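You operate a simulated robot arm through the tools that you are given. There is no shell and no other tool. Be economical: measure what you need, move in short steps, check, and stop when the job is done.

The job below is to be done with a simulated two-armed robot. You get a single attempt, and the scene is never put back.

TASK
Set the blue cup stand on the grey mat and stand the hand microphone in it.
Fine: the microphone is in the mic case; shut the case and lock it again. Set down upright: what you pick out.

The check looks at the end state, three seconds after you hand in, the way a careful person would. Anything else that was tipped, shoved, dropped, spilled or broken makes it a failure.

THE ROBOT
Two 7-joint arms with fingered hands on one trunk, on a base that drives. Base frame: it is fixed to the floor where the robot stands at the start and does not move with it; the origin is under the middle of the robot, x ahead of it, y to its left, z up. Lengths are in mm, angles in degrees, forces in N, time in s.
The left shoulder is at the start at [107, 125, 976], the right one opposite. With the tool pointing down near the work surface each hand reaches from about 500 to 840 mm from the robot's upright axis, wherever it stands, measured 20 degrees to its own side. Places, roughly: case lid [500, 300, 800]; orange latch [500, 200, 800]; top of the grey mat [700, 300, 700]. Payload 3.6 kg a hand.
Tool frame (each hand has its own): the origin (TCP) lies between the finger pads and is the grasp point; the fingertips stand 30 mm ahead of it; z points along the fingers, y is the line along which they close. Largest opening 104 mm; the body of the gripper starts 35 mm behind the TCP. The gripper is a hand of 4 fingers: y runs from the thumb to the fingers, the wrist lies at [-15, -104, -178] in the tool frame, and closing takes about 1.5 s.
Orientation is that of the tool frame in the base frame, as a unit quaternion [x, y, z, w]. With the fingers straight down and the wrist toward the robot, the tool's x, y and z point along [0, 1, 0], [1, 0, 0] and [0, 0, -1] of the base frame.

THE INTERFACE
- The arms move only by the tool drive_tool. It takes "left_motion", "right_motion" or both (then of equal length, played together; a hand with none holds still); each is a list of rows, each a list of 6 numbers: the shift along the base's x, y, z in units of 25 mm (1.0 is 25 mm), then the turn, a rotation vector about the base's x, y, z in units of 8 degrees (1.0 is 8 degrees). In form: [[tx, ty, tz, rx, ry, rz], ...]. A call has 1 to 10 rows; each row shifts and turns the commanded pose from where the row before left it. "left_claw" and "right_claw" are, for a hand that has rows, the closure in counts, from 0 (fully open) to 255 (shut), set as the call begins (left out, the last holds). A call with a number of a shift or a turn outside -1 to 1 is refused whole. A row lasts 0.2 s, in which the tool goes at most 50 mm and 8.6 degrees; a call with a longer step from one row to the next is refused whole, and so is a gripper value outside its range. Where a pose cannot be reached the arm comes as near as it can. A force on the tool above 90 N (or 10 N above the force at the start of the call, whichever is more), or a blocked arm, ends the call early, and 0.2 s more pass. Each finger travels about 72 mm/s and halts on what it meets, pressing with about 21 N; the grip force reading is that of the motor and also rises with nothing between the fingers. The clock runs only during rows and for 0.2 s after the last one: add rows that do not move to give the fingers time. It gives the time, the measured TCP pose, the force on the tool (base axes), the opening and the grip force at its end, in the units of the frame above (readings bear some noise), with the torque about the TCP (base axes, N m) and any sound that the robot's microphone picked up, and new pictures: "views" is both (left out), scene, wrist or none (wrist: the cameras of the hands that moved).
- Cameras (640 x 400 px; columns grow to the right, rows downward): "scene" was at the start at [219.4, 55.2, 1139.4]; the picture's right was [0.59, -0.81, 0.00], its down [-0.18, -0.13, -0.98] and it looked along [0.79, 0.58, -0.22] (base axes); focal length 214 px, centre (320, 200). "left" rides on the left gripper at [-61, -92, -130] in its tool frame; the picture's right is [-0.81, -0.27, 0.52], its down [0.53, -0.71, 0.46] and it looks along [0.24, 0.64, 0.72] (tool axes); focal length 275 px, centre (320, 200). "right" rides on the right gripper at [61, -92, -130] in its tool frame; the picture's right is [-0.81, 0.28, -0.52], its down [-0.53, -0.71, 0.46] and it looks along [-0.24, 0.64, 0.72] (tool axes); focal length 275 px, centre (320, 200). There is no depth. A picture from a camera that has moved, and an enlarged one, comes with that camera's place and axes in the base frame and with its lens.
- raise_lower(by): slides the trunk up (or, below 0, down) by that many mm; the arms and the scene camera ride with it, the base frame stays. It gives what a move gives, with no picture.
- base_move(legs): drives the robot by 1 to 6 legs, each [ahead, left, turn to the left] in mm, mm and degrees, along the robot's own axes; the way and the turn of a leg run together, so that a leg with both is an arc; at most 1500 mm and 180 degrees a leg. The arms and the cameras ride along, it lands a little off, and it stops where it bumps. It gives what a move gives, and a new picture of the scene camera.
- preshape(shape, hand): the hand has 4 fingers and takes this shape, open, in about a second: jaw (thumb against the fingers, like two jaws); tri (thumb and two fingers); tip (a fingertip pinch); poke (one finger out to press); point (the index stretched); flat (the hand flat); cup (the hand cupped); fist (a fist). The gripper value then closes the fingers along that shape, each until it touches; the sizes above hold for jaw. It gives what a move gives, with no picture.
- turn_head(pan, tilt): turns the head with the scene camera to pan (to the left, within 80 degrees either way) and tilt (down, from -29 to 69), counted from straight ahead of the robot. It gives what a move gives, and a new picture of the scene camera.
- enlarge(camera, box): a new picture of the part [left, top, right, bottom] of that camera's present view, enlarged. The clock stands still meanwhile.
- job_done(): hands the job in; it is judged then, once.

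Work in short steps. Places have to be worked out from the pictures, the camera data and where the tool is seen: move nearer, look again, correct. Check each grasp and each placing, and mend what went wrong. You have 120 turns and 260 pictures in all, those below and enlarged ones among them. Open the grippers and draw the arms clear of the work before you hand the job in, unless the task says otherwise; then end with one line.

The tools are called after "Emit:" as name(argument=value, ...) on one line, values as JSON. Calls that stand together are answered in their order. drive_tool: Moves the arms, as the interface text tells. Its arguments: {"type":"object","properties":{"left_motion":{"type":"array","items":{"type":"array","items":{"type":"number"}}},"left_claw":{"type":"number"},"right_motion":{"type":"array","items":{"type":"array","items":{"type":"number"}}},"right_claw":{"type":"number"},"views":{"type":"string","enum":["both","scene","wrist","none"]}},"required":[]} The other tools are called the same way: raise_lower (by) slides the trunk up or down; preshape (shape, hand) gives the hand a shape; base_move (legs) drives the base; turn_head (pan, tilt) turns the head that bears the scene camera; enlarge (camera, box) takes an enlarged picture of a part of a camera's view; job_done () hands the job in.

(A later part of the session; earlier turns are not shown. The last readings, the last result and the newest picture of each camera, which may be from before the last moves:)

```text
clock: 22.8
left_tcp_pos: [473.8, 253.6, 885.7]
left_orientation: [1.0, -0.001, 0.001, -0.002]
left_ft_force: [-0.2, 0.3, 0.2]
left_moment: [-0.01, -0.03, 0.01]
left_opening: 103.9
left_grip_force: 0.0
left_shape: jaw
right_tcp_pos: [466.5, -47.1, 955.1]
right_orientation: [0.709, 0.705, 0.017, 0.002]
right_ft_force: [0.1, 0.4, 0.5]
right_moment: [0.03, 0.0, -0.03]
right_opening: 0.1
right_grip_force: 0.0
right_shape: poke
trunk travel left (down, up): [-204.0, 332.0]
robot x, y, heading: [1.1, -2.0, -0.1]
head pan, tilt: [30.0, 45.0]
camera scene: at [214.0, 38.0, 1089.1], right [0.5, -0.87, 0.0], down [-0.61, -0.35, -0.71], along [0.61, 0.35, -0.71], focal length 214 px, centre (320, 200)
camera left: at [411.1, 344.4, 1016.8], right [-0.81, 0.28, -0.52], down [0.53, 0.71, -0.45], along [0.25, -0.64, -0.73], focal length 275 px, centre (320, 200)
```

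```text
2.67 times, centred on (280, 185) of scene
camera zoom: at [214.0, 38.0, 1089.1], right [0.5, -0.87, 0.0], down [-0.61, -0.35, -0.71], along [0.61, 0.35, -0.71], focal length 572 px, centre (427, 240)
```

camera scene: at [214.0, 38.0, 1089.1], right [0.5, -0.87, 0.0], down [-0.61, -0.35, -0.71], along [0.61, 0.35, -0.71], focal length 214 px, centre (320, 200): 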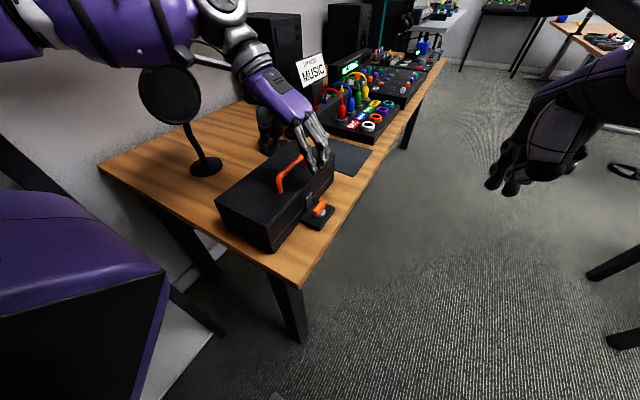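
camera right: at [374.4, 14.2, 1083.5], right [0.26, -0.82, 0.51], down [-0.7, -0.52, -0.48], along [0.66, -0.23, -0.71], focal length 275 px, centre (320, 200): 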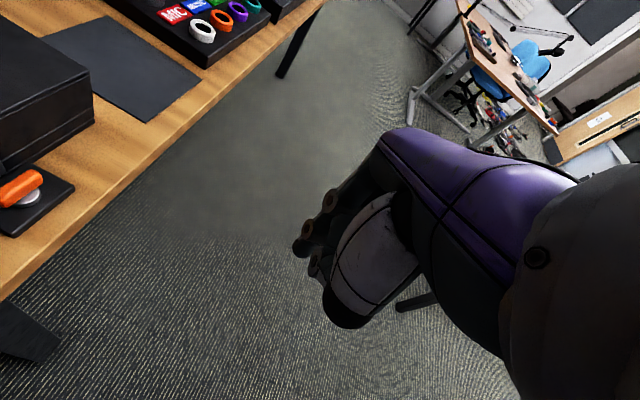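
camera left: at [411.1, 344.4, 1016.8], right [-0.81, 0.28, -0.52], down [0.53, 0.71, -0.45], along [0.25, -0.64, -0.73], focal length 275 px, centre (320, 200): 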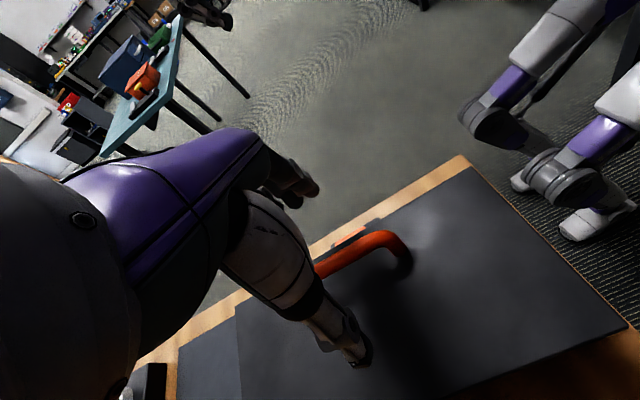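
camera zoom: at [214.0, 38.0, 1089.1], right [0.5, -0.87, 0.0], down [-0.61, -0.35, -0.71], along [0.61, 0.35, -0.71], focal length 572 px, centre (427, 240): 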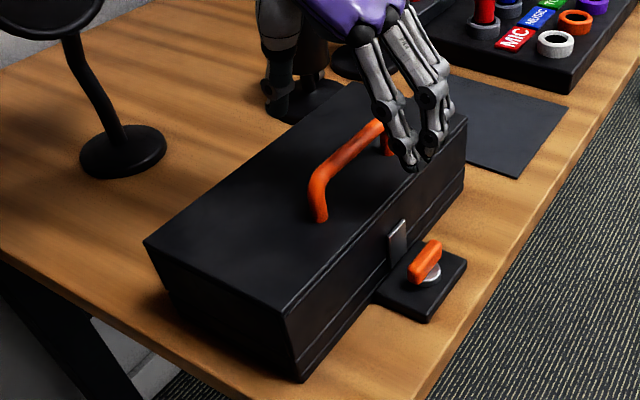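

Fingers straddle the bar. I lower to TCP z 857 and close on the handle.

Emit:
drive_tool(left_motion=[[0, 0, -0.6, 0, 0, 0], [0, 0, -0.55, 0, 0, 0], [0, 0, 0, 0, 0, 0]], views="none")

Emit:
drive_tool(left_motion=[[0, 0, 0, 0, 0, 0], [0, 0, 0, 0, 0, 0], [0, 0, 0, 0, 0, 0], [0, 0, 0, 0, 0, 0], [0, 0, 0, 0, 0, 0], [0, 0, 0, 0, 0, 0], [0, 0, 0, 0, 0, 0], [0, 0, 0, 0, 0, 0]], left_claw=255, views="wrist")

Emit:
enlarge(camera="scene", box=[210, 110, 350, 260])

```text
clock: 23.6
left_tcp_pos: [473.8, 251.7, 858.0]
left_orientation: [1.0, 0.0, 0.001, -0.003]
left_ft_force: [1.0, 0.3, -0.2]
left_moment: [0.01, -0.01, 0.0]
left_opening: 103.8
left_grip_force: 0.1
left_shape: jaw
right_tcp_pos: [467.9, -49.4, 954.4]
right_orientation: [0.708, 0.706, 0.018, 0.001]
right_ft_force: [0.3, 0.7, 0.6]
right_moment: [0.0, -0.01, -0.01]
right_opening: 0.3
right_grip_force: 0.1
right_shape: poke
trunk travel left (down, up): [-204.0, 332.0]
robot x, y, heading: [0.9, -0.9, 0.1]
head pan, tilt: [30.0, 45.0]
```

```text
clock: 25.4
left_tcp_pos: [472.0, 253.1, 857.8]
left_orientation: [1.0, 0.002, 0.0, -0.004]
left_ft_force: [-0.5, 7.2, -8.7]
left_moment: [0.04, 0.01, -0.02]
left_opening: 0.8
left_grip_force: 21.0
left_shape: jaw
right_tcp_pos: [467.9, -47.8, 955.8]
right_orientation: [0.708, 0.706, 0.019, -0.001]
right_ft_force: [-0.7, 0.0, 0.0]
right_moment: [0.01, 0.02, -0.02]
right_opening: 0.2
right_grip_force: 0.1
right_shape: poke
trunk travel left (down, up): [-204.0, 332.0]
robot x, y, heading: [-2.4, -0.6, 0.1]
head pan, tilt: [30.0, 45.0]
camera left: at [410.6, 342.6, 988.7], right [-0.81, 0.28, -0.52], down [0.53, 0.72, -0.45], along [0.24, -0.64, -0.73], focal length 275 px, centre (320, 200)
```

left: 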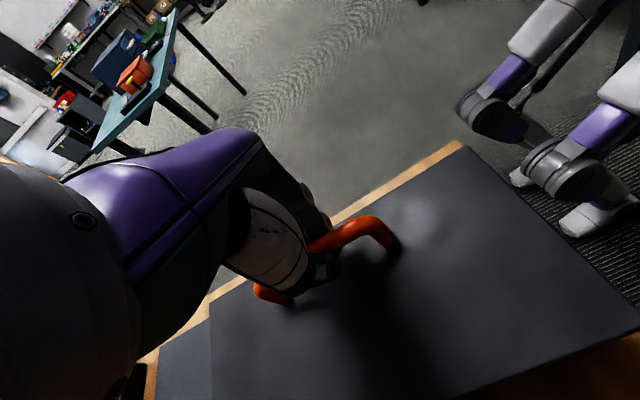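

```text
2.67 times, centred on (280, 185) of scene
camera zoom: at [214.0, 35.5, 1089.1], right [0.5, -0.87, 0.0], down [-0.61, -0.35, -0.71], along [0.61, 0.36, -0.71], focal length 572 px, centre (427, 240)
```

zoom: 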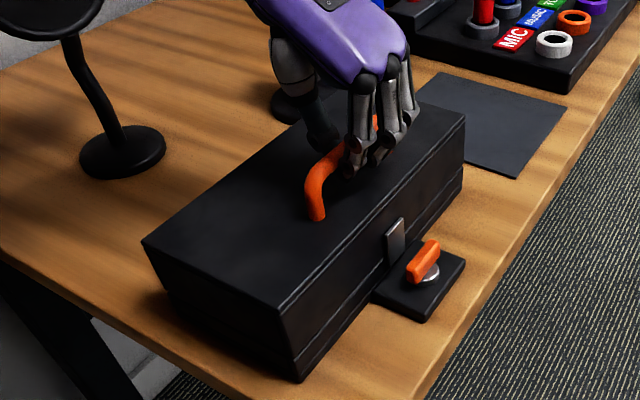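

The bar is enclosed in the hand. With the hinge presumably at about y 345, z 758, I lift along the first 15° of the arc and watch the force.

Emit:
drive_tool(left_motion=[[0.34, 0, 0.3, 0, 0, 0], [-0.34, 0.35, 0.3, 0, 0, 0], [0, 0.35, 0.28, 0, 0, 0], [0, 0.35, 0.25, 0, 0, 0], [0, 0, 0, 0, 0, 0]], views="none")

Emit:
enlarge(camera="scene", box=[210, 110, 350, 260])

```text
clock: 26.6
left_tcp_pos: [477.5, 276.7, 882.6]
left_orientation: [1.0, -0.001, -0.005, -0.006]
left_ft_force: [-14.7, 14.6, -29.9]
left_moment: [-0.07, 0.19, -0.02]
left_opening: 0.2
left_grip_force: 20.8
left_shape: jaw
right_tcp_pos: [474.3, -52.7, 951.8]
right_orientation: [0.709, 0.705, 0.016, -0.002]
right_ft_force: [0.5, 1.0, 0.2]
right_moment: [0.01, 0.03, 0.03]
right_opening: 0.0
right_grip_force: 0.0
right_shape: poke
trunk travel left (down, up): [-204.0, 332.0]
robot x, y, heading: [2.3, -3.9, -0.2]
head pan, tilt: [30.0, 45.0]
```

```text
2.67 times, centred on (280, 185) of scene
camera zoom: at [221.2, 32.6, 1087.5], right [0.5, -0.87, -0.01], down [-0.62, -0.35, -0.71], along [0.61, 0.36, -0.71], focal length 572 px, centre (427, 240)
```

zoom: 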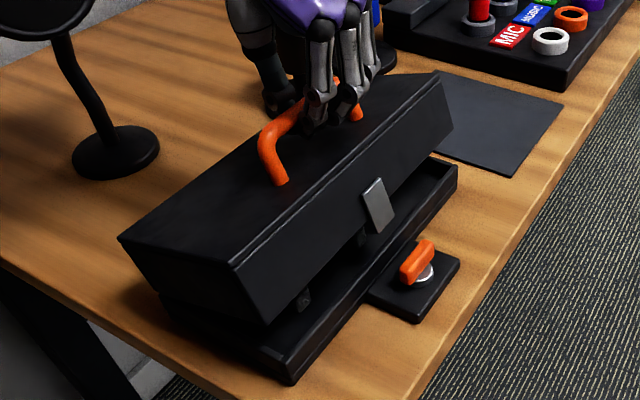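

The lid is opening nicely about the guessed hinge. I continue along the arc to about 45°.

Emit:
drive_tool(left_motion=[[0, 0.41, 0.22, 0, 0, 0], [0, 0.42, 0.18, 0, 0, 0], [0, 0.42, 0.14, 0, 0, 0], [0, 0.44, 0.1, 0, 0, 0], [0, 0.44, 0.06, 0, 0, 0], [0, 0.44, 0.02, 0, 0, 0], [0, 0, 0, 0, 0, 0]], views="scene")

Emit:
enlarge(camera="scene", box=[210, 110, 350, 260])

```text
clock: 28.2
left_tcp_pos: [479.6, 335.2, 903.0]
left_orientation: [1.0, -0.003, -0.006, -0.008]
left_ft_force: [-16.7, -0.1, -35.8]
left_moment: [-0.34, 0.3, -0.19]
left_opening: 0.0
left_grip_force: 20.7
left_shape: jaw
right_tcp_pos: [474.6, -56.5, 949.6]
right_orientation: [0.708, 0.706, 0.017, -0.005]
right_ft_force: [0.5, 0.2, -0.5]
right_moment: [-0.02, 0.0, 0.01]
right_opening: 0.0
right_grip_force: 0.2
right_shape: poke
trunk travel left (down, up): [-204.0, 332.0]
robot x, y, heading: [-1.8, -0.0, -0.2]
head pan, tilt: [30.0, 45.0]
camera scene: at [221.9, 28.4, 1087.7], right [0.5, -0.87, -0.01], down [-0.62, -0.34, -0.71], along [0.61, 0.36, -0.71], focal length 214 px, centre (320, 200)
```

scene: 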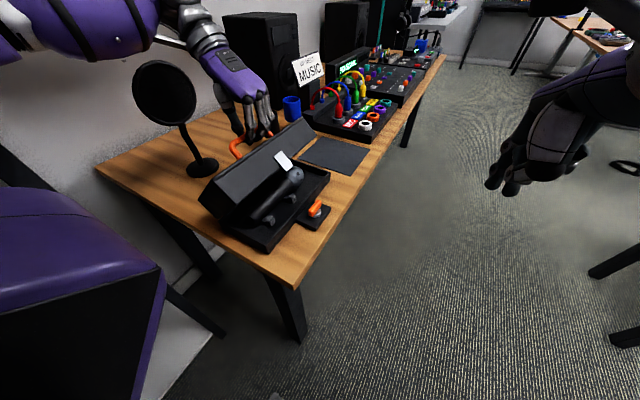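

```text
2.67 times, centred on (280, 185) of scene
camera zoom: at [221.9, 28.4, 1087.7], right [0.5, -0.87, -0.01], down [-0.62, -0.34, -0.71], along [0.61, 0.36, -0.71], focal length 572 px, centre (427, 240)
```

zoom: 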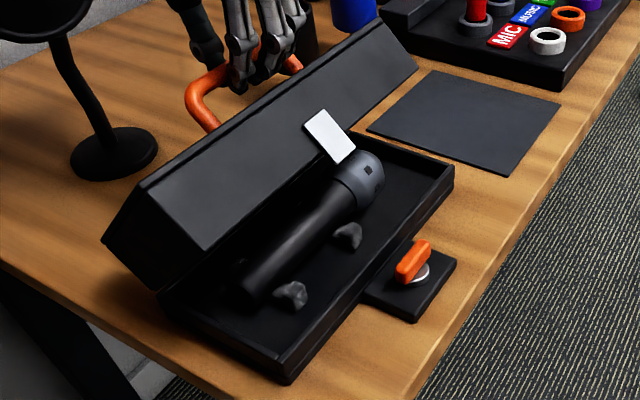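

The microphone lies along x in the case, its head at the far end. I swing on to about 70°, past the lid's balance point, in small steps, watching the clearance to the pop filter.

Emit:
drive_tool(left_motion=[[0, 0.44, -0.03, 0, 0, 0], [0, 0.44, -0.05, 0, 0, 0], [0, 0.44, -0.08, 0, 0, 0], [0, 0.43, -0.12, 0, 0, 0], [0, 0.42, -0.16, 0, 0, 0], [0, 0, 0, 0, 0, 0]], views="both")

Emit:
enlarge(camera="scene", box=[130, 20, 330, 260])

```text
clock: 29.6
left_tcp_pos: [480.3, 386.9, 896.1]
left_orientation: [1.0, -0.004, -0.002, -0.009]
left_ft_force: [-14.4, -10.5, -18.5]
left_moment: [-0.57, 0.17, -0.2]
left_opening: 0.0
left_grip_force: 20.4
left_shape: jaw
right_tcp_pos: [473.6, -57.9, 951.0]
right_orientation: [0.709, 0.705, 0.019, -0.004]
right_ft_force: [0.5, 0.4, -0.2]
right_moment: [-0.02, -0.02, 0.0]
right_opening: 0.2
right_grip_force: 0.1
right_shape: poke
trunk travel left (down, up): [-204.0, 332.0]
robot x, y, heading: [1.0, -4.3, -0.3]
head pan, tilt: [30.0, 45.0]
camera scene: at [219.6, 26.7, 1088.4], right [0.5, -0.87, -0.01], down [-0.62, -0.34, -0.71], along [0.61, 0.36, -0.71], focal length 214 px, centre (320, 200)
camera left: at [419.3, 476.2, 1028.5], right [-0.81, 0.29, -0.51], down [0.54, 0.72, -0.44], along [0.24, -0.63, -0.74], focal length 275 px, centre (320, 200)
```

scene: 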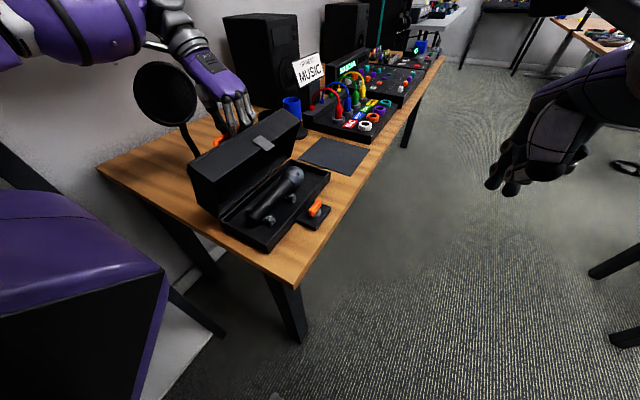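
left: 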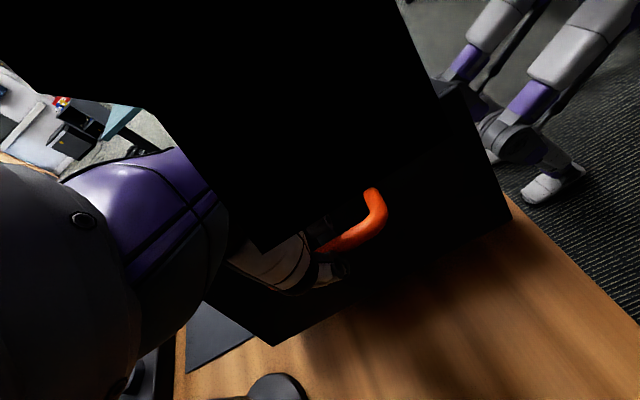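

```text
1.67 times, centred on (230, 140) of scene
camera zoom: at [219.6, 26.7, 1088.4], right [0.5, -0.87, -0.01], down [-0.62, -0.34, -0.71], along [0.61, 0.36, -0.71], focal length 358 px, centre (470, 300)
```

zoom: 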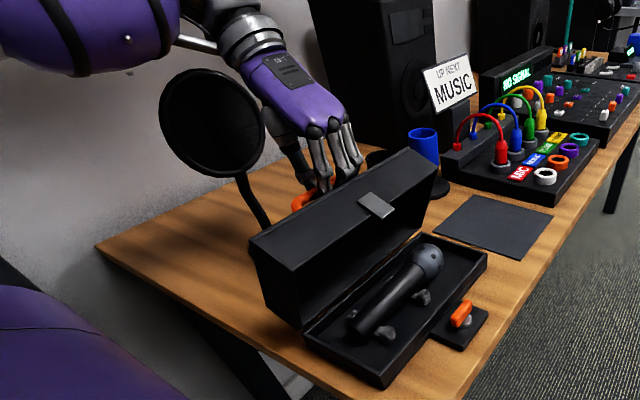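

The pop filter's disc and the forearm look close in this view; I zoom in there before going further.

Emit:
enlarge(camera="scene", box=[120, 10, 260, 150])

Emit:
enlarge(camera="left", box=[120, 160, 420, 400])

```text
2.86 times, centred on (190, 80) of scene
camera zoom: at [219.6, 26.7, 1088.4], right [0.5, -0.87, -0.01], down [-0.62, -0.34, -0.71], along [0.61, 0.36, -0.71], focal length 613 px, centre (691, 543)
```

zoom: 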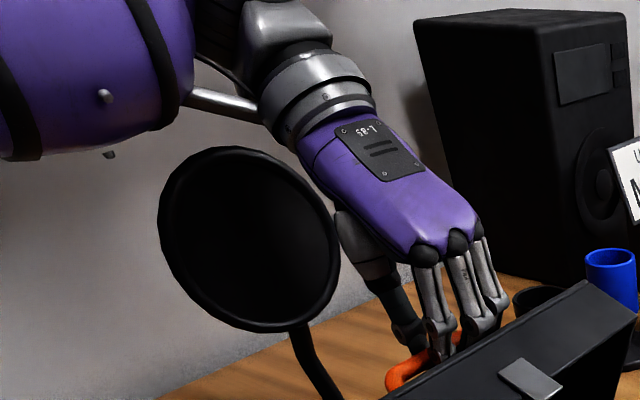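

```text
1.67 times, centred on (270, 280) of left
camera zoom: at [419.3, 476.2, 1028.5], right [-0.81, 0.29, -0.51], down [0.54, 0.72, -0.44], along [0.24, -0.63, -0.74], focal length 459 px, centre (403, 67)
```

zoom: 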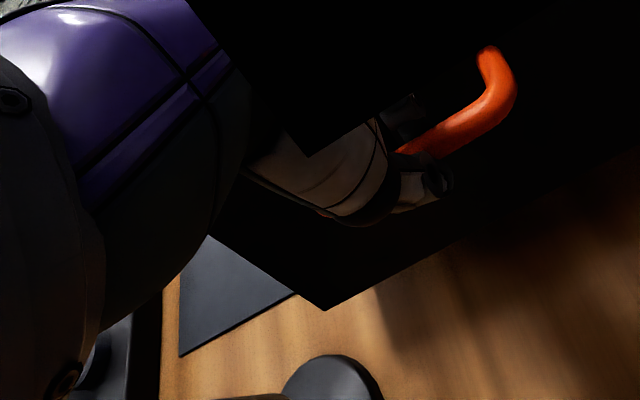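

The disc's near edge is at about (495,475,935), within centimetres of my wrist. Before pulling further I tilt the left hand 20° about +x so the wrist swings away from the filter.

Emit:
drive_tool(left_motion=[[0, 0, 0, 0.6, 0, 0], [0, 0, 0, 0.6, 0, 0], [0, 0, 0, 0.6, 0, 0], [0, 0, 0, 0.6, 0, 0], [0, 0, 0, 0, 0, 0]], views="none")

Emit:
enlarge(camera="scene", box=[120, 10, 340, 250])

```text
clock: 30.8
left_tcp_pos: [475.5, 393.9, 896.8]
left_orientation: [0.985, 0.003, 0.004, -0.17]
left_ft_force: [26.1, -15.9, 0.0]
left_moment: [-2.19, -0.82, 0.54]
left_opening: 0.1
left_grip_force: 21.2
left_shape: jaw
right_tcp_pos: [468.4, -52.5, 955.0]
right_orientation: [0.708, 0.706, 0.019, -0.001]
right_ft_force: [0.7, 0.1, -0.2]
right_moment: [-0.02, -0.02, 0.01]
right_opening: 0.1
right_grip_force: 0.0
right_shape: poke
trunk travel left (down, up): [-204.0, 332.0]
robot x, y, heading: [0.1, 0.6, 0.2]
head pan, tilt: [30.0, 45.0]
```

```text
1.67 times, centred on (230, 130) of scene
camera zoom: at [214.9, 31.9, 1089.3], right [0.5, -0.87, -0.01], down [-0.61, -0.35, -0.71], along [0.61, 0.36, -0.7], focal length 358 px, centre (470, 317)
```

zoom: 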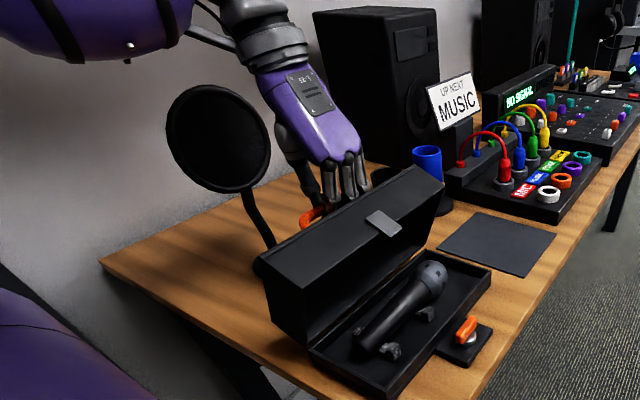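

The hand is clear of the disc and the lid is about 70° open. I pull on the last stretch of the arc.

Emit:
drive_tool(left_motion=[[0, 0.4, -0.15, 0, 0, 0], [0, 0.4, -0.2, 0, 0, 0], [0, 0.4, -0.25, 0, 0, 0], [0, 0, 0, 0, 0, 0]], views="none")

Emit:
enlarge(camera="scene", box=[120, 10, 340, 250])

```text
clock: 31.8
left_tcp_pos: [477.3, 418.0, 886.3]
left_orientation: [0.985, -0.002, 0.003, -0.17]
left_ft_force: [3.4, -14.1, 32.0]
left_moment: [-4.06, -0.27, 0.49]
left_opening: 0.1
left_grip_force: 20.7
left_shape: jaw
right_tcp_pos: [469.6, -55.3, 954.8]
right_orientation: [0.708, 0.706, 0.02, -0.003]
right_ft_force: [0.2, 0.2, 0.1]
right_moment: [0.0, 0.02, 0.01]
right_opening: 0.1
right_grip_force: 0.1
right_shape: poke
trunk travel left (down, up): [-204.0, 332.0]
robot x, y, heading: [-0.9, 1.7, 0.1]
head pan, tilt: [30.0, 45.0]
```

```text
1.67 times, centred on (230, 130) of scene
camera zoom: at [216.0, 29.1, 1089.2], right [0.5, -0.87, -0.01], down [-0.61, -0.35, -0.71], along [0.61, 0.36, -0.7], focal length 358 px, centre (470, 317)
```

zoom: 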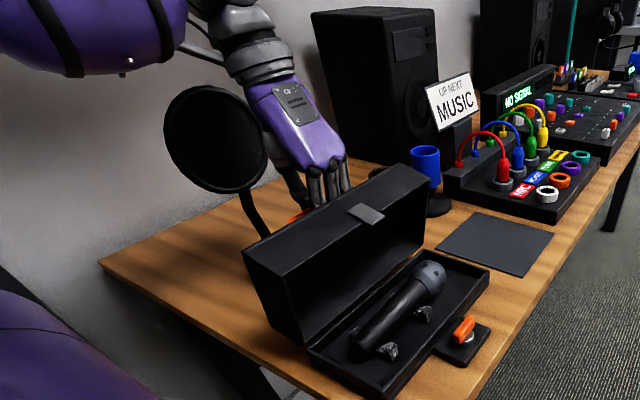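

The lid is about 82° open and past balance. I open the left hand partially to release the bar before lifting out.

Emit:
drive_tool(left_motion=[[0, 0, 0, 0, 0, 0], [0, 0, 0, 0, 0, 0], [0, 0, 0, 0, 0, 0], [0, 0, 0, 0, 0, 0]], left_claw=170, views="none")

Emit:
enlarge(camera="scene", box=[120, 10, 340, 250])

```text
clock: 32.8
left_tcp_pos: [474.9, 421.3, 881.9]
left_orientation: [0.984, -0.002, 0.0, -0.175]
left_ft_force: [-1.9, 0.9, -1.4]
left_moment: [0.06, 0.0, 0.03]
left_opening: 34.2
left_grip_force: 0.1
left_shape: jaw
right_tcp_pos: [469.3, -55.2, 953.9]
right_orientation: [0.708, 0.706, 0.02, -0.002]
right_ft_force: [0.2, -0.6, 0.5]
right_moment: [-0.02, 0.02, -0.01]
right_opening: 0.0
right_grip_force: 0.2
right_shape: poke
trunk travel left (down, up): [-204.0, 332.0]
robot x, y, heading: [-2.8, -1.2, 0.0]
head pan, tilt: [30.0, 45.0]
```

```text
1.67 times, centred on (230, 130) of scene
camera zoom: at [216.0, 28.9, 1088.9], right [0.5, -0.87, -0.01], down [-0.61, -0.35, -0.71], along [0.61, 0.36, -0.7], focal length 358 px, centre (470, 317)
```

zoom: 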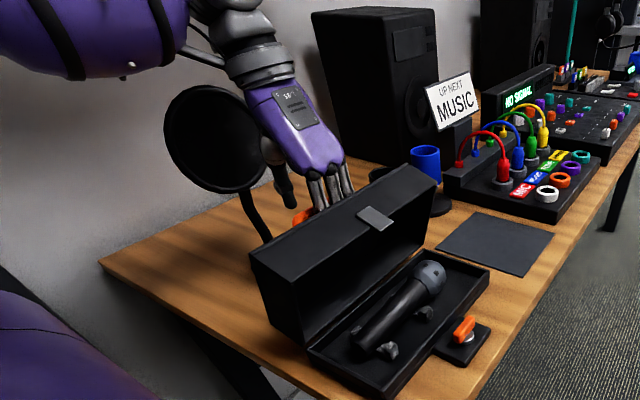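

Released with no load. I lift the left hand straight up out of the handle.

Emit:
drive_tool(left_motion=[[0, 0, 0.5, 0, 0, 0], [0, 0, 0.5, 0, 0, 0], [0, 0, 0.6, 0, 0, 0], [0, 0, 0.6, 0, 0, 0]], views="none")

Emit:
enlarge(camera="scene", box=[120, 10, 340, 250])

```text
clock: 33.6
left_tcp_pos: [470.1, 424.3, 903.5]
left_orientation: [0.985, -0.003, -0.018, -0.17]
left_ft_force: [12.0, -21.3, -53.1]
left_moment: [1.12, 0.2, 0.24]
left_opening: 48.6
left_grip_force: 0.1
left_shape: jaw
right_tcp_pos: [469.6, -53.1, 953.4]
right_orientation: [0.709, 0.705, 0.017, -0.001]
right_ft_force: [0.1, -0.6, 1.1]
right_moment: [0.0, 0.0, -0.01]
right_opening: 0.0
right_grip_force: 0.1
right_shape: poke
trunk travel left (down, up): [-204.0, 332.0]
robot x, y, heading: [-3.5, -0.3, -0.1]
head pan, tilt: [30.0, 45.0]
stopped in row 4 (left hand): the force on the tool passed its limit at 95 N (the readings are from after the stop); the commanded pose is now the measured one
```

```text
1.67 times, centred on (230, 130) of scene
camera zoom: at [216.3, 32.2, 1089.0], right [0.5, -0.87, -0.01], down [-0.61, -0.35, -0.71], along [0.61, 0.36, -0.71], focal length 358 px, centre (470, 317)
```

zoom: 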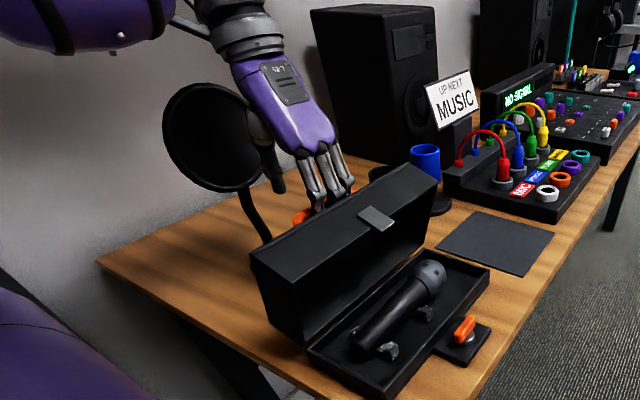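

The fingers still hook under the bar (53 N). I relax the left hand down a bit, and bring the right hand over to brace the lid from inside before I open the left fully.

Emit:
drive_tool(left_motion=[[0, 0, -0.4, 0, 0, 0], [0, 0, -0.4, 0, 0, 0], [0, 0, 0, 0, 0, 0], [0, 0, 0, 0, 0, 0], [0, 0, 0, 0, 0, 0], [0, 0, 0, 0, 0, 0], [0, 0, 0, 0, 0, 0], [0, 0, 0, 0, 0, 0], [0, 0, 0, 0, 0, 0], [0, 0, 0, 0, 0, 0]], right_motion=[[0.2, 1, 0.1, 0, 0, 0], [0.2, 1, 0.1, 0, 0, 0], [0.2, 1, 0.1, 0, 0, 0], [0.2, 1, 0.1, 0, 0, 0], [0.2, 1, 0.1, 0, 0, 0], [0.2, 1, 0, 0, 0, 0], [0.2, 1, 0, 0, 0, 0], [0.2, 1, 0, 0, 0, 0], [0.2, 1, 0, 0, 0, 0], [0.2, 1, 0, 0, 0, 0]], views="scene")

```text
clock: 35.8
left_tcp_pos: [470.9, 424.0, 889.2]
left_orientation: [0.985, 0.0, -0.013, -0.172]
left_ft_force: [7.4, -0.5, 6.0]
left_moment: [-0.67, -0.16, 0.31]
left_opening: 36.0
left_grip_force: 0.0
left_shape: jaw
right_tcp_pos: [519.0, 196.8, 966.7]
right_orientation: [0.709, 0.705, 0.019, -0.002]
right_ft_force: [1.0, -0.5, -0.5]
right_moment: [-0.02, -0.03, 0.02]
right_opening: 0.3
right_grip_force: 0.0
right_shape: poke
trunk travel left (down, up): [-204.0, 332.0]
robot x, y, heading: [0.2, 1.4, -0.2]
head pan, tilt: [30.0, 45.0]
camera scene: at [215.6, 30.1, 1088.8], right [0.5, -0.87, -0.01], down [-0.61, -0.35, -0.71], along [0.61, 0.36, -0.7], focal length 214 px, centre (320, 200)
```

scene: 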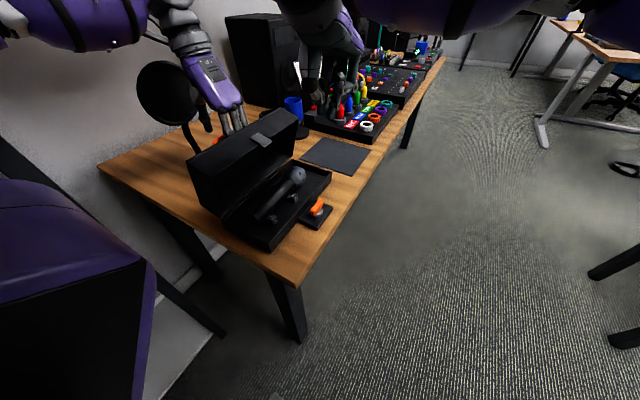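

Both arms are clear of each other. I bring the right finger in front of the lid's rim and lower it.

Emit:
drive_tool(right_motion=[[0.3, 1, 0, 0, 0, 0], [0.3, 1, 0, 0, 0, 0], [0.2, 0.9, 0, 0, 0, 0], [0, 0, -1, 0, 0, 0], [0, 0, -1, 0, 0, 0], [0, 0, -1, 0, 0, 0], [0, 0, 0, 0, 0, 0]], views="both")

Emit:
enlarge(camera="scene", box=[160, 60, 360, 260])

```text
clock: 37.4
left_tcp_pos: [472.1, 424.4, 888.6]
left_orientation: [0.985, 0.0, -0.013, -0.172]
left_ft_force: [7.2, -1.5, 5.1]
left_moment: [-0.6, -0.12, 0.33]
left_opening: 36.2
left_grip_force: 0.1
left_shape: jaw
right_tcp_pos: [538.0, 242.7, 895.2]
right_orientation: [0.708, 0.706, 0.018, -0.003]
right_ft_force: [0.9, -1.0, -0.7]
right_moment: [0.0, 0.01, -0.01]
right_opening: 0.0
right_grip_force: 0.0
right_shape: poke
right hand out of reach, approached as far as the arm can: row 2, 3
trunk travel left (down, up): [-204.0, 332.0]
robot x, y, heading: [1.8, -3.8, 0.2]
head pan, tilt: [30.0, 45.0]
camera scene: at [215.7, 29.9, 1088.8], right [0.5, -0.87, -0.01], down [-0.61, -0.35, -0.71], along [0.61, 0.36, -0.7], focal length 214 px, centre (320, 200)
camera right: at [443.3, 300.6, 1025.0], right [0.26, -0.83, 0.5], down [-0.7, -0.52, -0.49], along [0.66, -0.22, -0.72], focal length 275 px, centre (320, 200)
```

scene: 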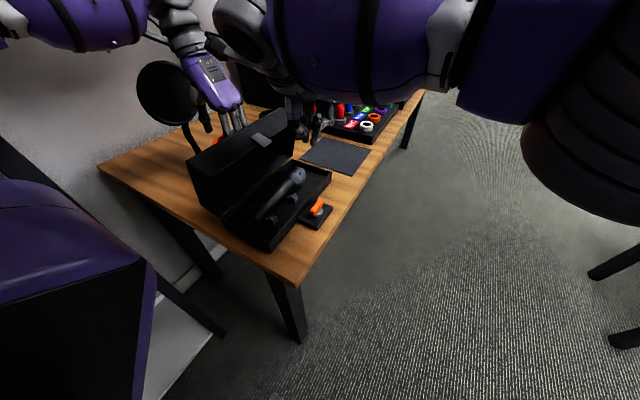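
right: 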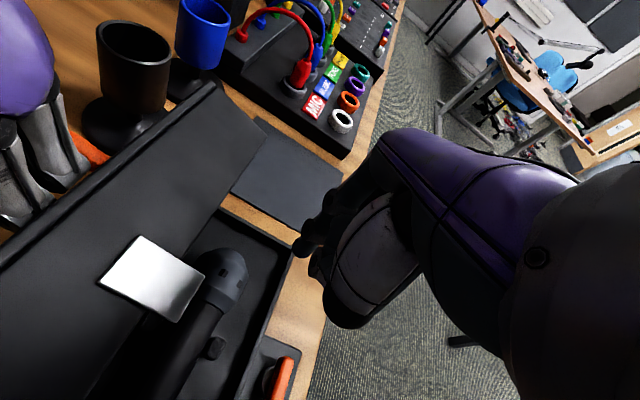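

```text
2.00 times, centred on (260, 160) of scene
camera zoom: at [215.7, 29.9, 1088.8], right [0.5, -0.87, -0.01], down [-0.61, -0.35, -0.71], along [0.61, 0.36, -0.7], focal length 429 px, centre (440, 280)
```

zoom: 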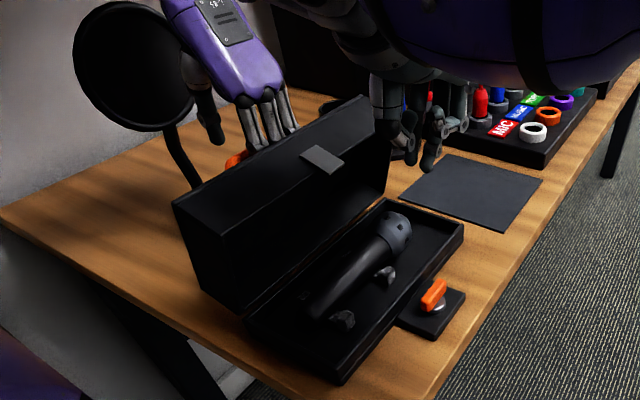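

The right hand is at its reach limit with the wrist behind; turning it +90° puts the wrist to the right and gives 100 mm more. I do that in place, slightly raised.

Emit:
drive_tool(right_motion=[[0, 0, 0.5, 0, 0, 1], [0, 0, 0.5, 0, 0, 1], [0, 0, 0.5, 0, 0, 1], [0, 0, 0, 0, 0, 1], [0, 0, 0, 0, 0, 1], [0, 0, 0, 0, 0, 1], [0, 0, 0, 0, 0, 1], [0, 0, 0, 0, 0, 1], [0, 0, 0, 0, 0, 1], [0, 0, 0, 0, 0, 1]], views="scene")

```text
clock: 39.6
left_tcp_pos: [470.1, 424.0, 888.7]
left_orientation: [0.985, -0.001, -0.012, -0.172]
left_ft_force: [7.0, -1.2, 4.2]
left_moment: [-0.52, -0.14, 0.32]
left_opening: 35.7
left_grip_force: 0.0
left_shape: jaw
right_tcp_pos: [538.3, 242.7, 934.2]
right_orientation: [0.227, 0.974, 0.02, -0.009]
right_ft_force: [0.3, 1.1, 0.2]
right_moment: [0.0, 0.01, 0.0]
right_opening: 0.0
right_grip_force: 0.1
right_shape: poke
right hand out of reach, approached as far as the arm can: row 9, 10
trunk travel left (down, up): [-204.0, 332.0]
robot x, y, heading: [-2.0, -2.1, 0.2]
head pan, tilt: [30.0, 45.0]
camera scene: at [215.7, 29.9, 1088.8], right [0.5, -0.87, -0.01], down [-0.61, -0.35, -0.71], along [0.61, 0.36, -0.7], focal length 214 px, centre (320, 200)
```

scene: 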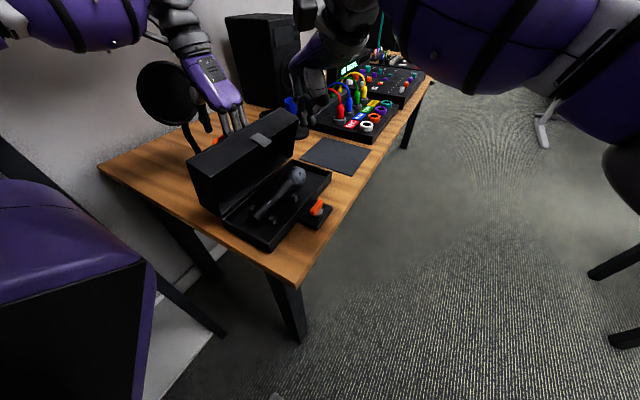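

The wrist joint let it turn about 64°, which should be enough. I move it +45 mm in y and lower before the rim.

Emit:
drive_tool(right_motion=[[0, 0.9, 0, 0, 0, 0], [0, 0.9, 0, 0, 0, 0], [0, 0, -1, 0, 0, 0], [0, 0, -1, 0, 0, 0], [0, 0, 0, 0, 0, 0]], views="both")

Emit:
enlarge(camera="scene", box=[160, 60, 360, 260])

```text
clock: 40.8
left_tcp_pos: [470.6, 424.3, 887.0]
left_orientation: [0.985, -0.001, -0.012, -0.172]
left_ft_force: [6.3, 0.7, 5.5]
left_moment: [-0.61, -0.14, 0.3]
left_opening: 35.8
left_grip_force: 0.1
left_shape: jaw
right_tcp_pos: [537.7, 288.6, 885.8]
right_orientation: [0.226, 0.974, 0.02, -0.009]
right_ft_force: [0.6, -2.7, 2.0]
right_moment: [0.05, -0.05, -0.04]
right_opening: 0.1
right_grip_force: 0.1
right_shape: poke
trunk travel left (down, up): [-204.0, 332.0]
robot x, y, heading: [-1.8, 2.0, 0.4]
head pan, tilt: [30.0, 45.0]
camera scene: at [215.6, 29.8, 1088.9], right [0.5, -0.87, -0.01], down [-0.61, -0.35, -0.71], along [0.61, 0.36, -0.7], focal length 214 px, centre (320, 200)
camera right: at [444.3, 228.8, 1013.1], right [0.85, -0.13, 0.51], down [0.16, -0.86, -0.49], along [0.5, 0.5, -0.71], focal length 275 px, centre (320, 200)
```

scene: 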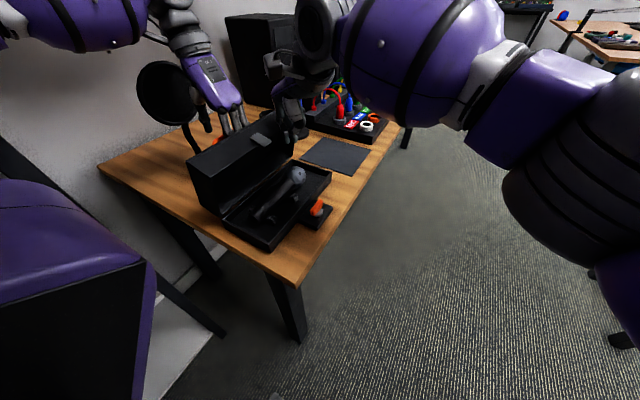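
right: 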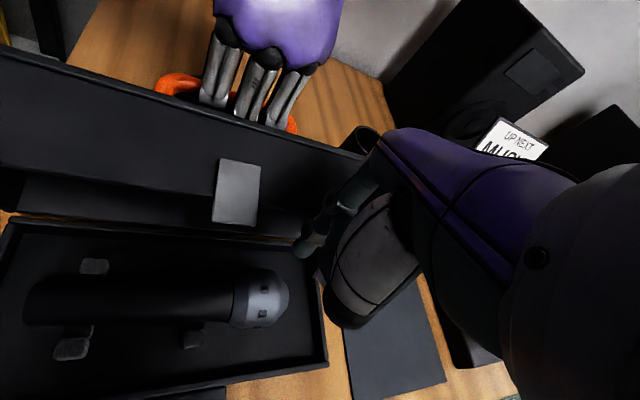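

```text
2.00 times, centred on (260, 160) of scene
camera zoom: at [215.6, 29.8, 1088.9], right [0.5, -0.87, -0.01], down [-0.61, -0.35, -0.71], along [0.61, 0.36, -0.7], focal length 429 px, centre (440, 280)
```

zoom: 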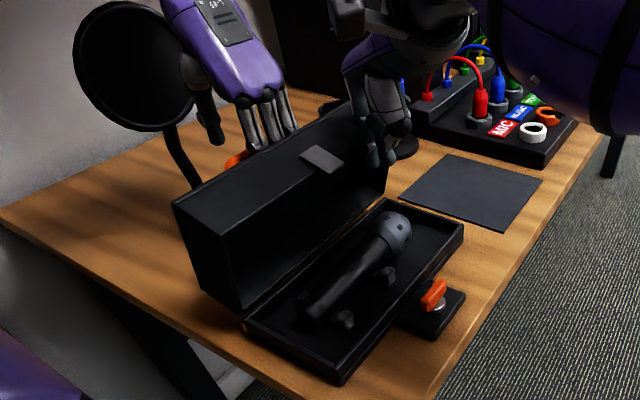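

The finger is at the lid's rim. I press it +15 mm to hold the lid, watching the force.

Emit:
drive_tool(right_motion=[[0, 0.2, 0, 0, 0, 0], [0, 0.2, 0, 0, 0, 0], [0, 0.2, 0, 0, 0, 0], [0, 0.2, 0, 0, 0, 0], [0, 0, 0, 0, 0, 0]], views="wrist")

```text
clock: 42.0
left_tcp_pos: [470.6, 423.8, 887.8]
left_orientation: [0.985, 0.0, -0.014, -0.173]
left_ft_force: [6.7, 22.8, -2.5]
left_moment: [-0.57, -0.11, 0.68]
left_opening: 32.4
left_grip_force: 0.0
left_shape: jaw
right_tcp_pos: [540.4, 305.4, 885.2]
right_orientation: [0.229, 0.973, 0.02, -0.009]
right_ft_force: [5.9, -34.6, 14.4]
right_moment: [-0.03, -0.13, -0.17]
right_opening: 0.1
right_grip_force: 0.1
right_shape: poke
trunk travel left (down, up): [-204.0, 332.0]
robot x, y, heading: [-0.1, 2.5, 0.0]
head pan, tilt: [30.0, 45.0]
camera right: at [446.2, 246.5, 1013.5], right [0.85, -0.14, 0.51], down [0.16, -0.86, -0.49], along [0.5, 0.5, -0.71], focal length 275 px, centre (320, 200)
```

right: 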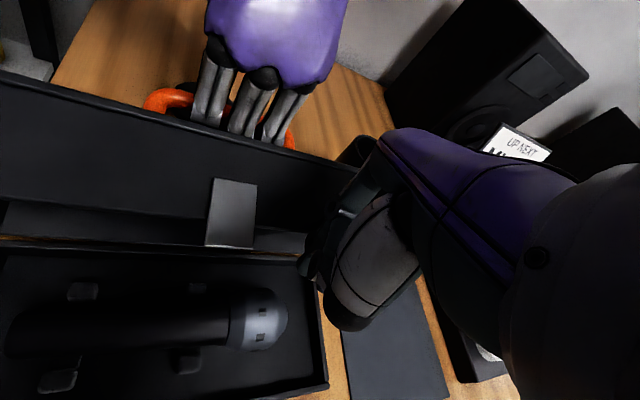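

The lid now rests between both hands. I open the left hand fully while the right braces.

Emit:
drive_tool(left_motion=[[0, 0, 0, 0, 0, 0], [0, 0, 0, 0, 0, 0], [0, 0, 0, 0, 0, 0], [0, 0, 0, 0, 0, 0], [0, 0, 0, 0, 0, 0], [0, 0, 0, 0, 0, 0]], left_claw=60, views="none")

Emit:
enlarge(camera="right", box=[120, 0, 360, 200])

Emit:
enlarge(camera="scene", box=[130, 30, 330, 230])

```text
clock: 43.4
left_tcp_pos: [470.9, 425.4, 888.7]
left_orientation: [0.985, 0.0, -0.012, -0.174]
left_ft_force: [2.8, 37.3, 11.8]
left_moment: [-0.48, -0.19, 0.83]
left_opening: 67.8
left_grip_force: 0.1
left_shape: jaw
right_tcp_pos: [540.4, 306.0, 885.0]
right_orientation: [0.228, 0.973, 0.019, -0.009]
right_ft_force: [3.4, -40.6, 19.7]
right_moment: [-0.1, -0.07, -0.08]
right_opening: 0.1
right_grip_force: 0.1
right_shape: poke
trunk travel left (down, up): [-204.0, 332.0]
robot x, y, heading: [0.8, -2.0, -0.1]
head pan, tilt: [30.0, 45.0]
```

```text
2.00 times, centred on (240, 100) of right
camera zoom: at [446.2, 246.1, 1013.4], right [0.85, -0.14, 0.51], down [0.15, -0.86, -0.49], along [0.5, 0.5, -0.71], focal length 551 px, centre (480, 400)
```

zoom: 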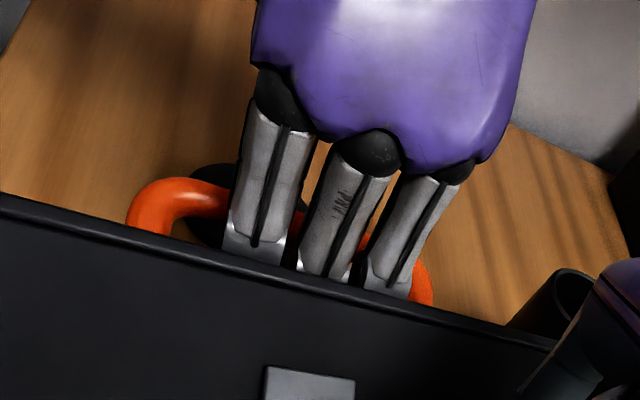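

```text
2.00 times, centred on (230, 130) of scene
camera zoom: at [215.7, 29.7, 1088.9], right [0.5, -0.87, -0.01], down [-0.61, -0.35, -0.71], along [0.61, 0.36, -0.7], focal length 429 px, centre (500, 340)
```

zoom: 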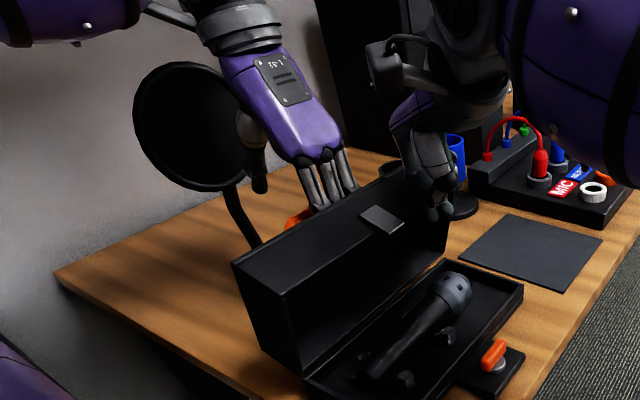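

The thumb is well clear and the fingers stand in the gap. I lift the left hand slowly.

Emit:
drive_tool(left_motion=[[0, 0, 0.4, 0, 0, 0], [0, 0, 0.4, 0, 0, 0], [0, 0, 0.4, 0, 0, 0], [0, 0, 0, 0, 0, 0]], views="none")

Emit:
enlarge(camera="right", box=[120, 0, 360, 200])

```text
clock: 44.4
left_tcp_pos: [467.3, 428.0, 918.9]
left_orientation: [0.986, 0.001, -0.01, -0.168]
left_ft_force: [1.0, 16.3, 9.4]
left_moment: [-0.02, -0.17, 0.31]
left_opening: 73.5
left_grip_force: 0.0
left_shape: jaw
right_tcp_pos: [533.9, 311.6, 885.1]
right_orientation: [0.226, 0.974, 0.019, -0.008]
right_ft_force: [2.4, -21.2, 28.6]
right_moment: [0.32, -0.23, -0.1]
right_opening: 0.0
right_grip_force: 0.0
right_shape: poke
trunk travel left (down, up): [-204.0, 332.0]
robot x, y, heading: [-1.2, -0.7, 0.1]
head pan, tilt: [30.0, 45.0]
```

```text
2.00 times, centred on (240, 100) of right
camera zoom: at [440.3, 252.6, 1014.2], right [0.85, -0.13, 0.51], down [0.16, -0.86, -0.49], along [0.5, 0.5, -0.71], focal length 551 px, centre (480, 400)
```

zoom: 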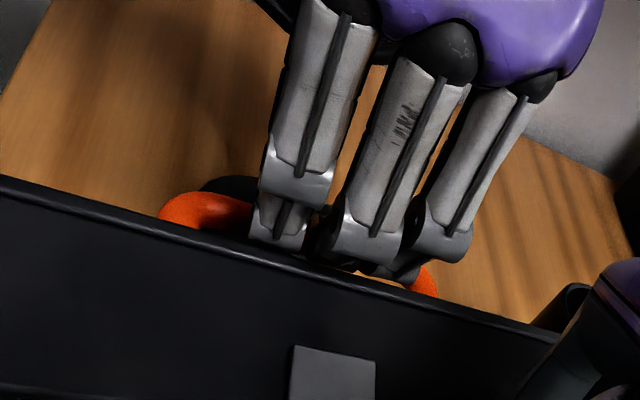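

It slides out without hooking. I lift it the rest of the way.

Emit:
drive_tool(left_motion=[[0, 0, 0.5, 0, 0, 0], [0, 0, 0.6, 0, 0, 0], [0, 0, 0.8, 0, 0, 0], [0, 0, 1, 0, 0, 0], [0, 0, 1, 0, 0, 0], [0, 0, 0, 0, 0, 0]], views="none")

Emit:
enlarge(camera="right", box=[0, 0, 400, 400])

Emit:
enlarge(camera="scene", box=[130, 30, 330, 230])

```text
clock: 45.8
left_tcp_pos: [470.1, 431.1, 1012.2]
left_orientation: [0.986, -0.001, -0.012, -0.166]
left_ft_force: [0.4, 0.6, 1.5]
left_moment: [0.04, 0.02, 0.03]
left_opening: 79.2
left_grip_force: 0.1
left_shape: jaw
right_tcp_pos: [536.4, 317.3, 883.5]
right_orientation: [0.226, 0.974, 0.015, -0.008]
right_ft_force: [0.3, 0.6, -0.1]
right_moment: [-0.03, -0.02, -0.03]
right_opening: 0.0
right_grip_force: 0.1
right_shape: poke
trunk travel left (down, up): [-204.0, 332.0]
robot x, y, heading: [-1.7, -1.1, 0.0]
head pan, tilt: [30.0, 45.0]
```

```text
1.00 times, centred on (200, 200) of right (not enlarged: the box is as wide or as high as the picture)
camera zoom: at [442.3, 257.5, 1011.2], right [0.85, -0.13, 0.51], down [0.16, -0.86, -0.48], along [0.5, 0.49, -0.71], focal length 275 px, centre (440, 200)
```

zoom: 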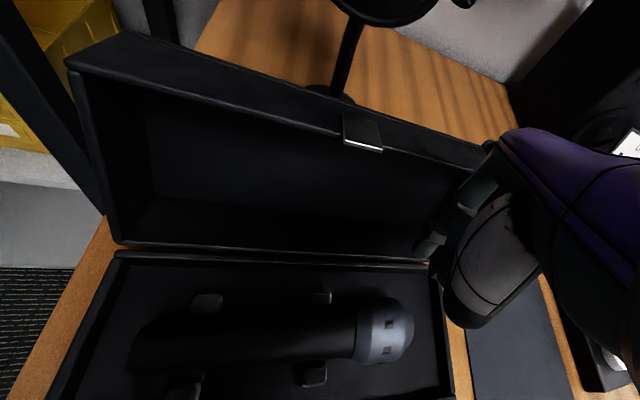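

```text
2.00 times, centred on (230, 130) of scene
camera zoom: at [213.9, 40.0, 1088.8], right [0.5, -0.87, 0.0], down [-0.61, -0.35, -0.71], along [0.61, 0.35, -0.71], focal length 429 px, centre (500, 340)
```

zoom: 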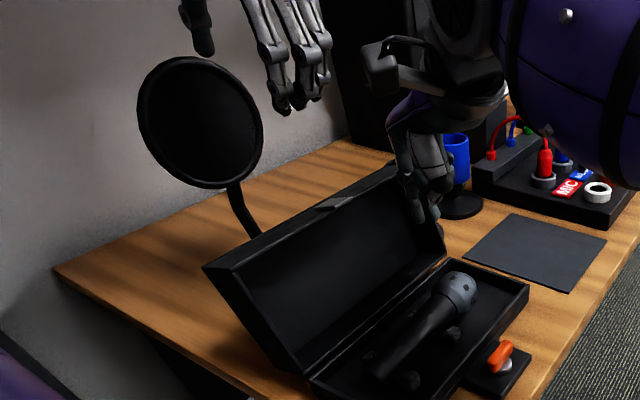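

The lid has fallen fully open and rests there; nothing else moved. The blue stand (about [766,422]) is out of reach from here, so I'll retract both arms, and drive to the table's right side, facing it. First the arms.

Emit:
drive_tool(left_motion=[[-0.3, -0.5, 0.6, 0, 0, 0], [-0.3, -0.7, 0.6, 0, 0, 0], [-0.3, -0.7, 0.6, -0.6, 0, 0.9], [-0.3, -0.7, 0.3, -0.6, 0, 0.9], [-0.3, -0.7, 0.2, -0.6, 0, 0.9], [-0.3, -0.7, 0, -0.6, 0, 0.9], [-0.3, -0.7, 0, 0, 0, 1], [-0.3, -0.7, 0, 0, 0, 1], [-0.3, -0.4, 0, 0, 0, 1], [-0.3, 0, 0, 0, 0, 1]], right_motion=[[0, -0.5, 1, 0, 0, 0], [0, -0.5, 1, 0, 0, 0], [0, -0.8, 1, 0, 0, 0], [-0.3, -1, 0.5, 0, 0, -0.8], [-0.3, -1, 0.5, 0, 0, -0.8], [-0.3, -1, 0.3, 0, 0, -0.8], [-0.3, -1, 0, 0, 0, -0.8], [-0.3, -1, 0, 0, 0, -0.8], [-0.3, -1, 0, 0, 0, -0.8], [-0.3, -1, 0, 0, 0, -0.8]], left_claw=0, views="scene")

Emit:
preshape(hand="right", shape="jaw")

```text
refused: row 3 steps farther than a row can; nothing moved
```

```text
clock: 46.7
left_tcp_pos: [470.0, 431.3, 1011.4]
left_orientation: [0.986, -0.001, -0.011, -0.166]
left_ft_force: [-0.2, 1.0, -1.0]
left_moment: [0.0, 0.0, -0.03]
left_opening: 79.2
left_grip_force: 0.2
left_shape: jaw
right_tcp_pos: [537.3, 316.1, 883.1]
right_orientation: [0.227, 0.974, 0.014, -0.008]
right_ft_force: [0.8, -0.4, -0.1]
right_moment: [0.02, -0.02, -0.02]
right_opening: 103.8
right_grip_force: 0.1
right_shape: jaw
trunk travel left (down, up): [-204.0, 332.0]
robot x, y, heading: [4.0, -1.7, -0.1]
head pan, tilt: [30.0, 45.0]
```

The combined turn was too large; nothing moved. I resend with smaller turns.

Emit:
drive_tool(left_motion=[[-0.3, -0.5, 0.6, 0, 0, 0], [-0.3, -0.7, 0.6, 0, 0, 0], [-0.3, -0.7, 0.6, -0.6, 0, 0.8], [-0.3, -0.7, 0.3, -0.6, 0, 0.8], [-0.3, -0.7, 0.2, -0.6, 0, 0.8], [-0.3, -0.7, 0, -0.6, 0, 0.8], [-0.3, -0.7, 0, 0, 0, 1], [-0.3, -0.7, 0, 0, 0, 1], [-0.3, -0.4, 0, 0, 0, 1], [-0.3, 0, 0, 0, 0, 1]], right_motion=[[0, -0.7, 0.8, 0, 0, 0], [0, -0.7, 1, 0, 0, 0], [0, -0.8, 1, 0, 0, 0], [-0.3, -1, 0.5, 0, 0, -0.8], [-0.3, -1, 0.5, 0, 0, -0.8], [-0.3, -1, 0.3, 0, 0, -0.8], [-0.3, -1, 0, 0, 0, -0.8], [-0.3, -1, 0, 0, 0, -0.8], [-0.3, -1, 0, 0, 0, -0.8], [-0.3, -1, 0, 0, 0, -0.8]], left_claw=0, views="scene")

```text
clock: 48.9
left_tcp_pos: [393.2, 284.7, 1071.4]
left_orientation: [0.878, 0.477, -0.045, 0.021]
left_ft_force: [0.3, -0.8, -0.5]
left_moment: [-0.02, 0.04, 0.04]
left_opening: 103.6
left_grip_force: 0.0
left_shape: jaw
right_tcp_pos: [484.5, 83.2, 985.8]
right_orientation: [0.581, 0.814, 0.016, -0.001]
right_ft_force: [-0.4, 0.2, 0.3]
right_moment: [0.0, -0.01, 0.06]
right_opening: 103.9
right_grip_force: 0.0
right_shape: jaw
trunk travel left (down, up): [-204.0, 332.0]
robot x, y, heading: [-3.9, -5.0, 0.1]
head pan, tilt: [30.0, 45.0]
camera scene: at [213.6, 39.7, 1088.9], right [0.5, -0.87, 0.0], down [-0.61, -0.35, -0.71], along [0.61, 0.35, -0.71], focal length 214 px, centre (320, 200)
```

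scene: 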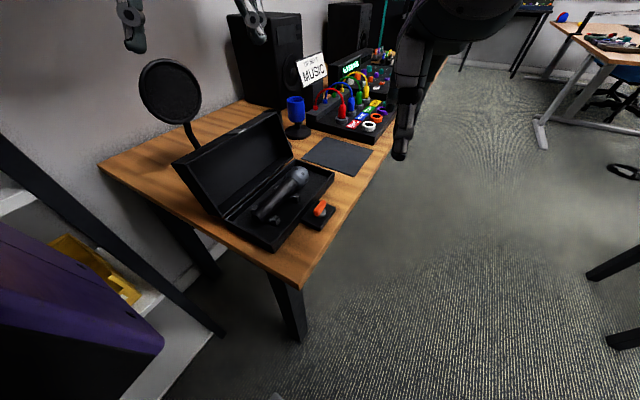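

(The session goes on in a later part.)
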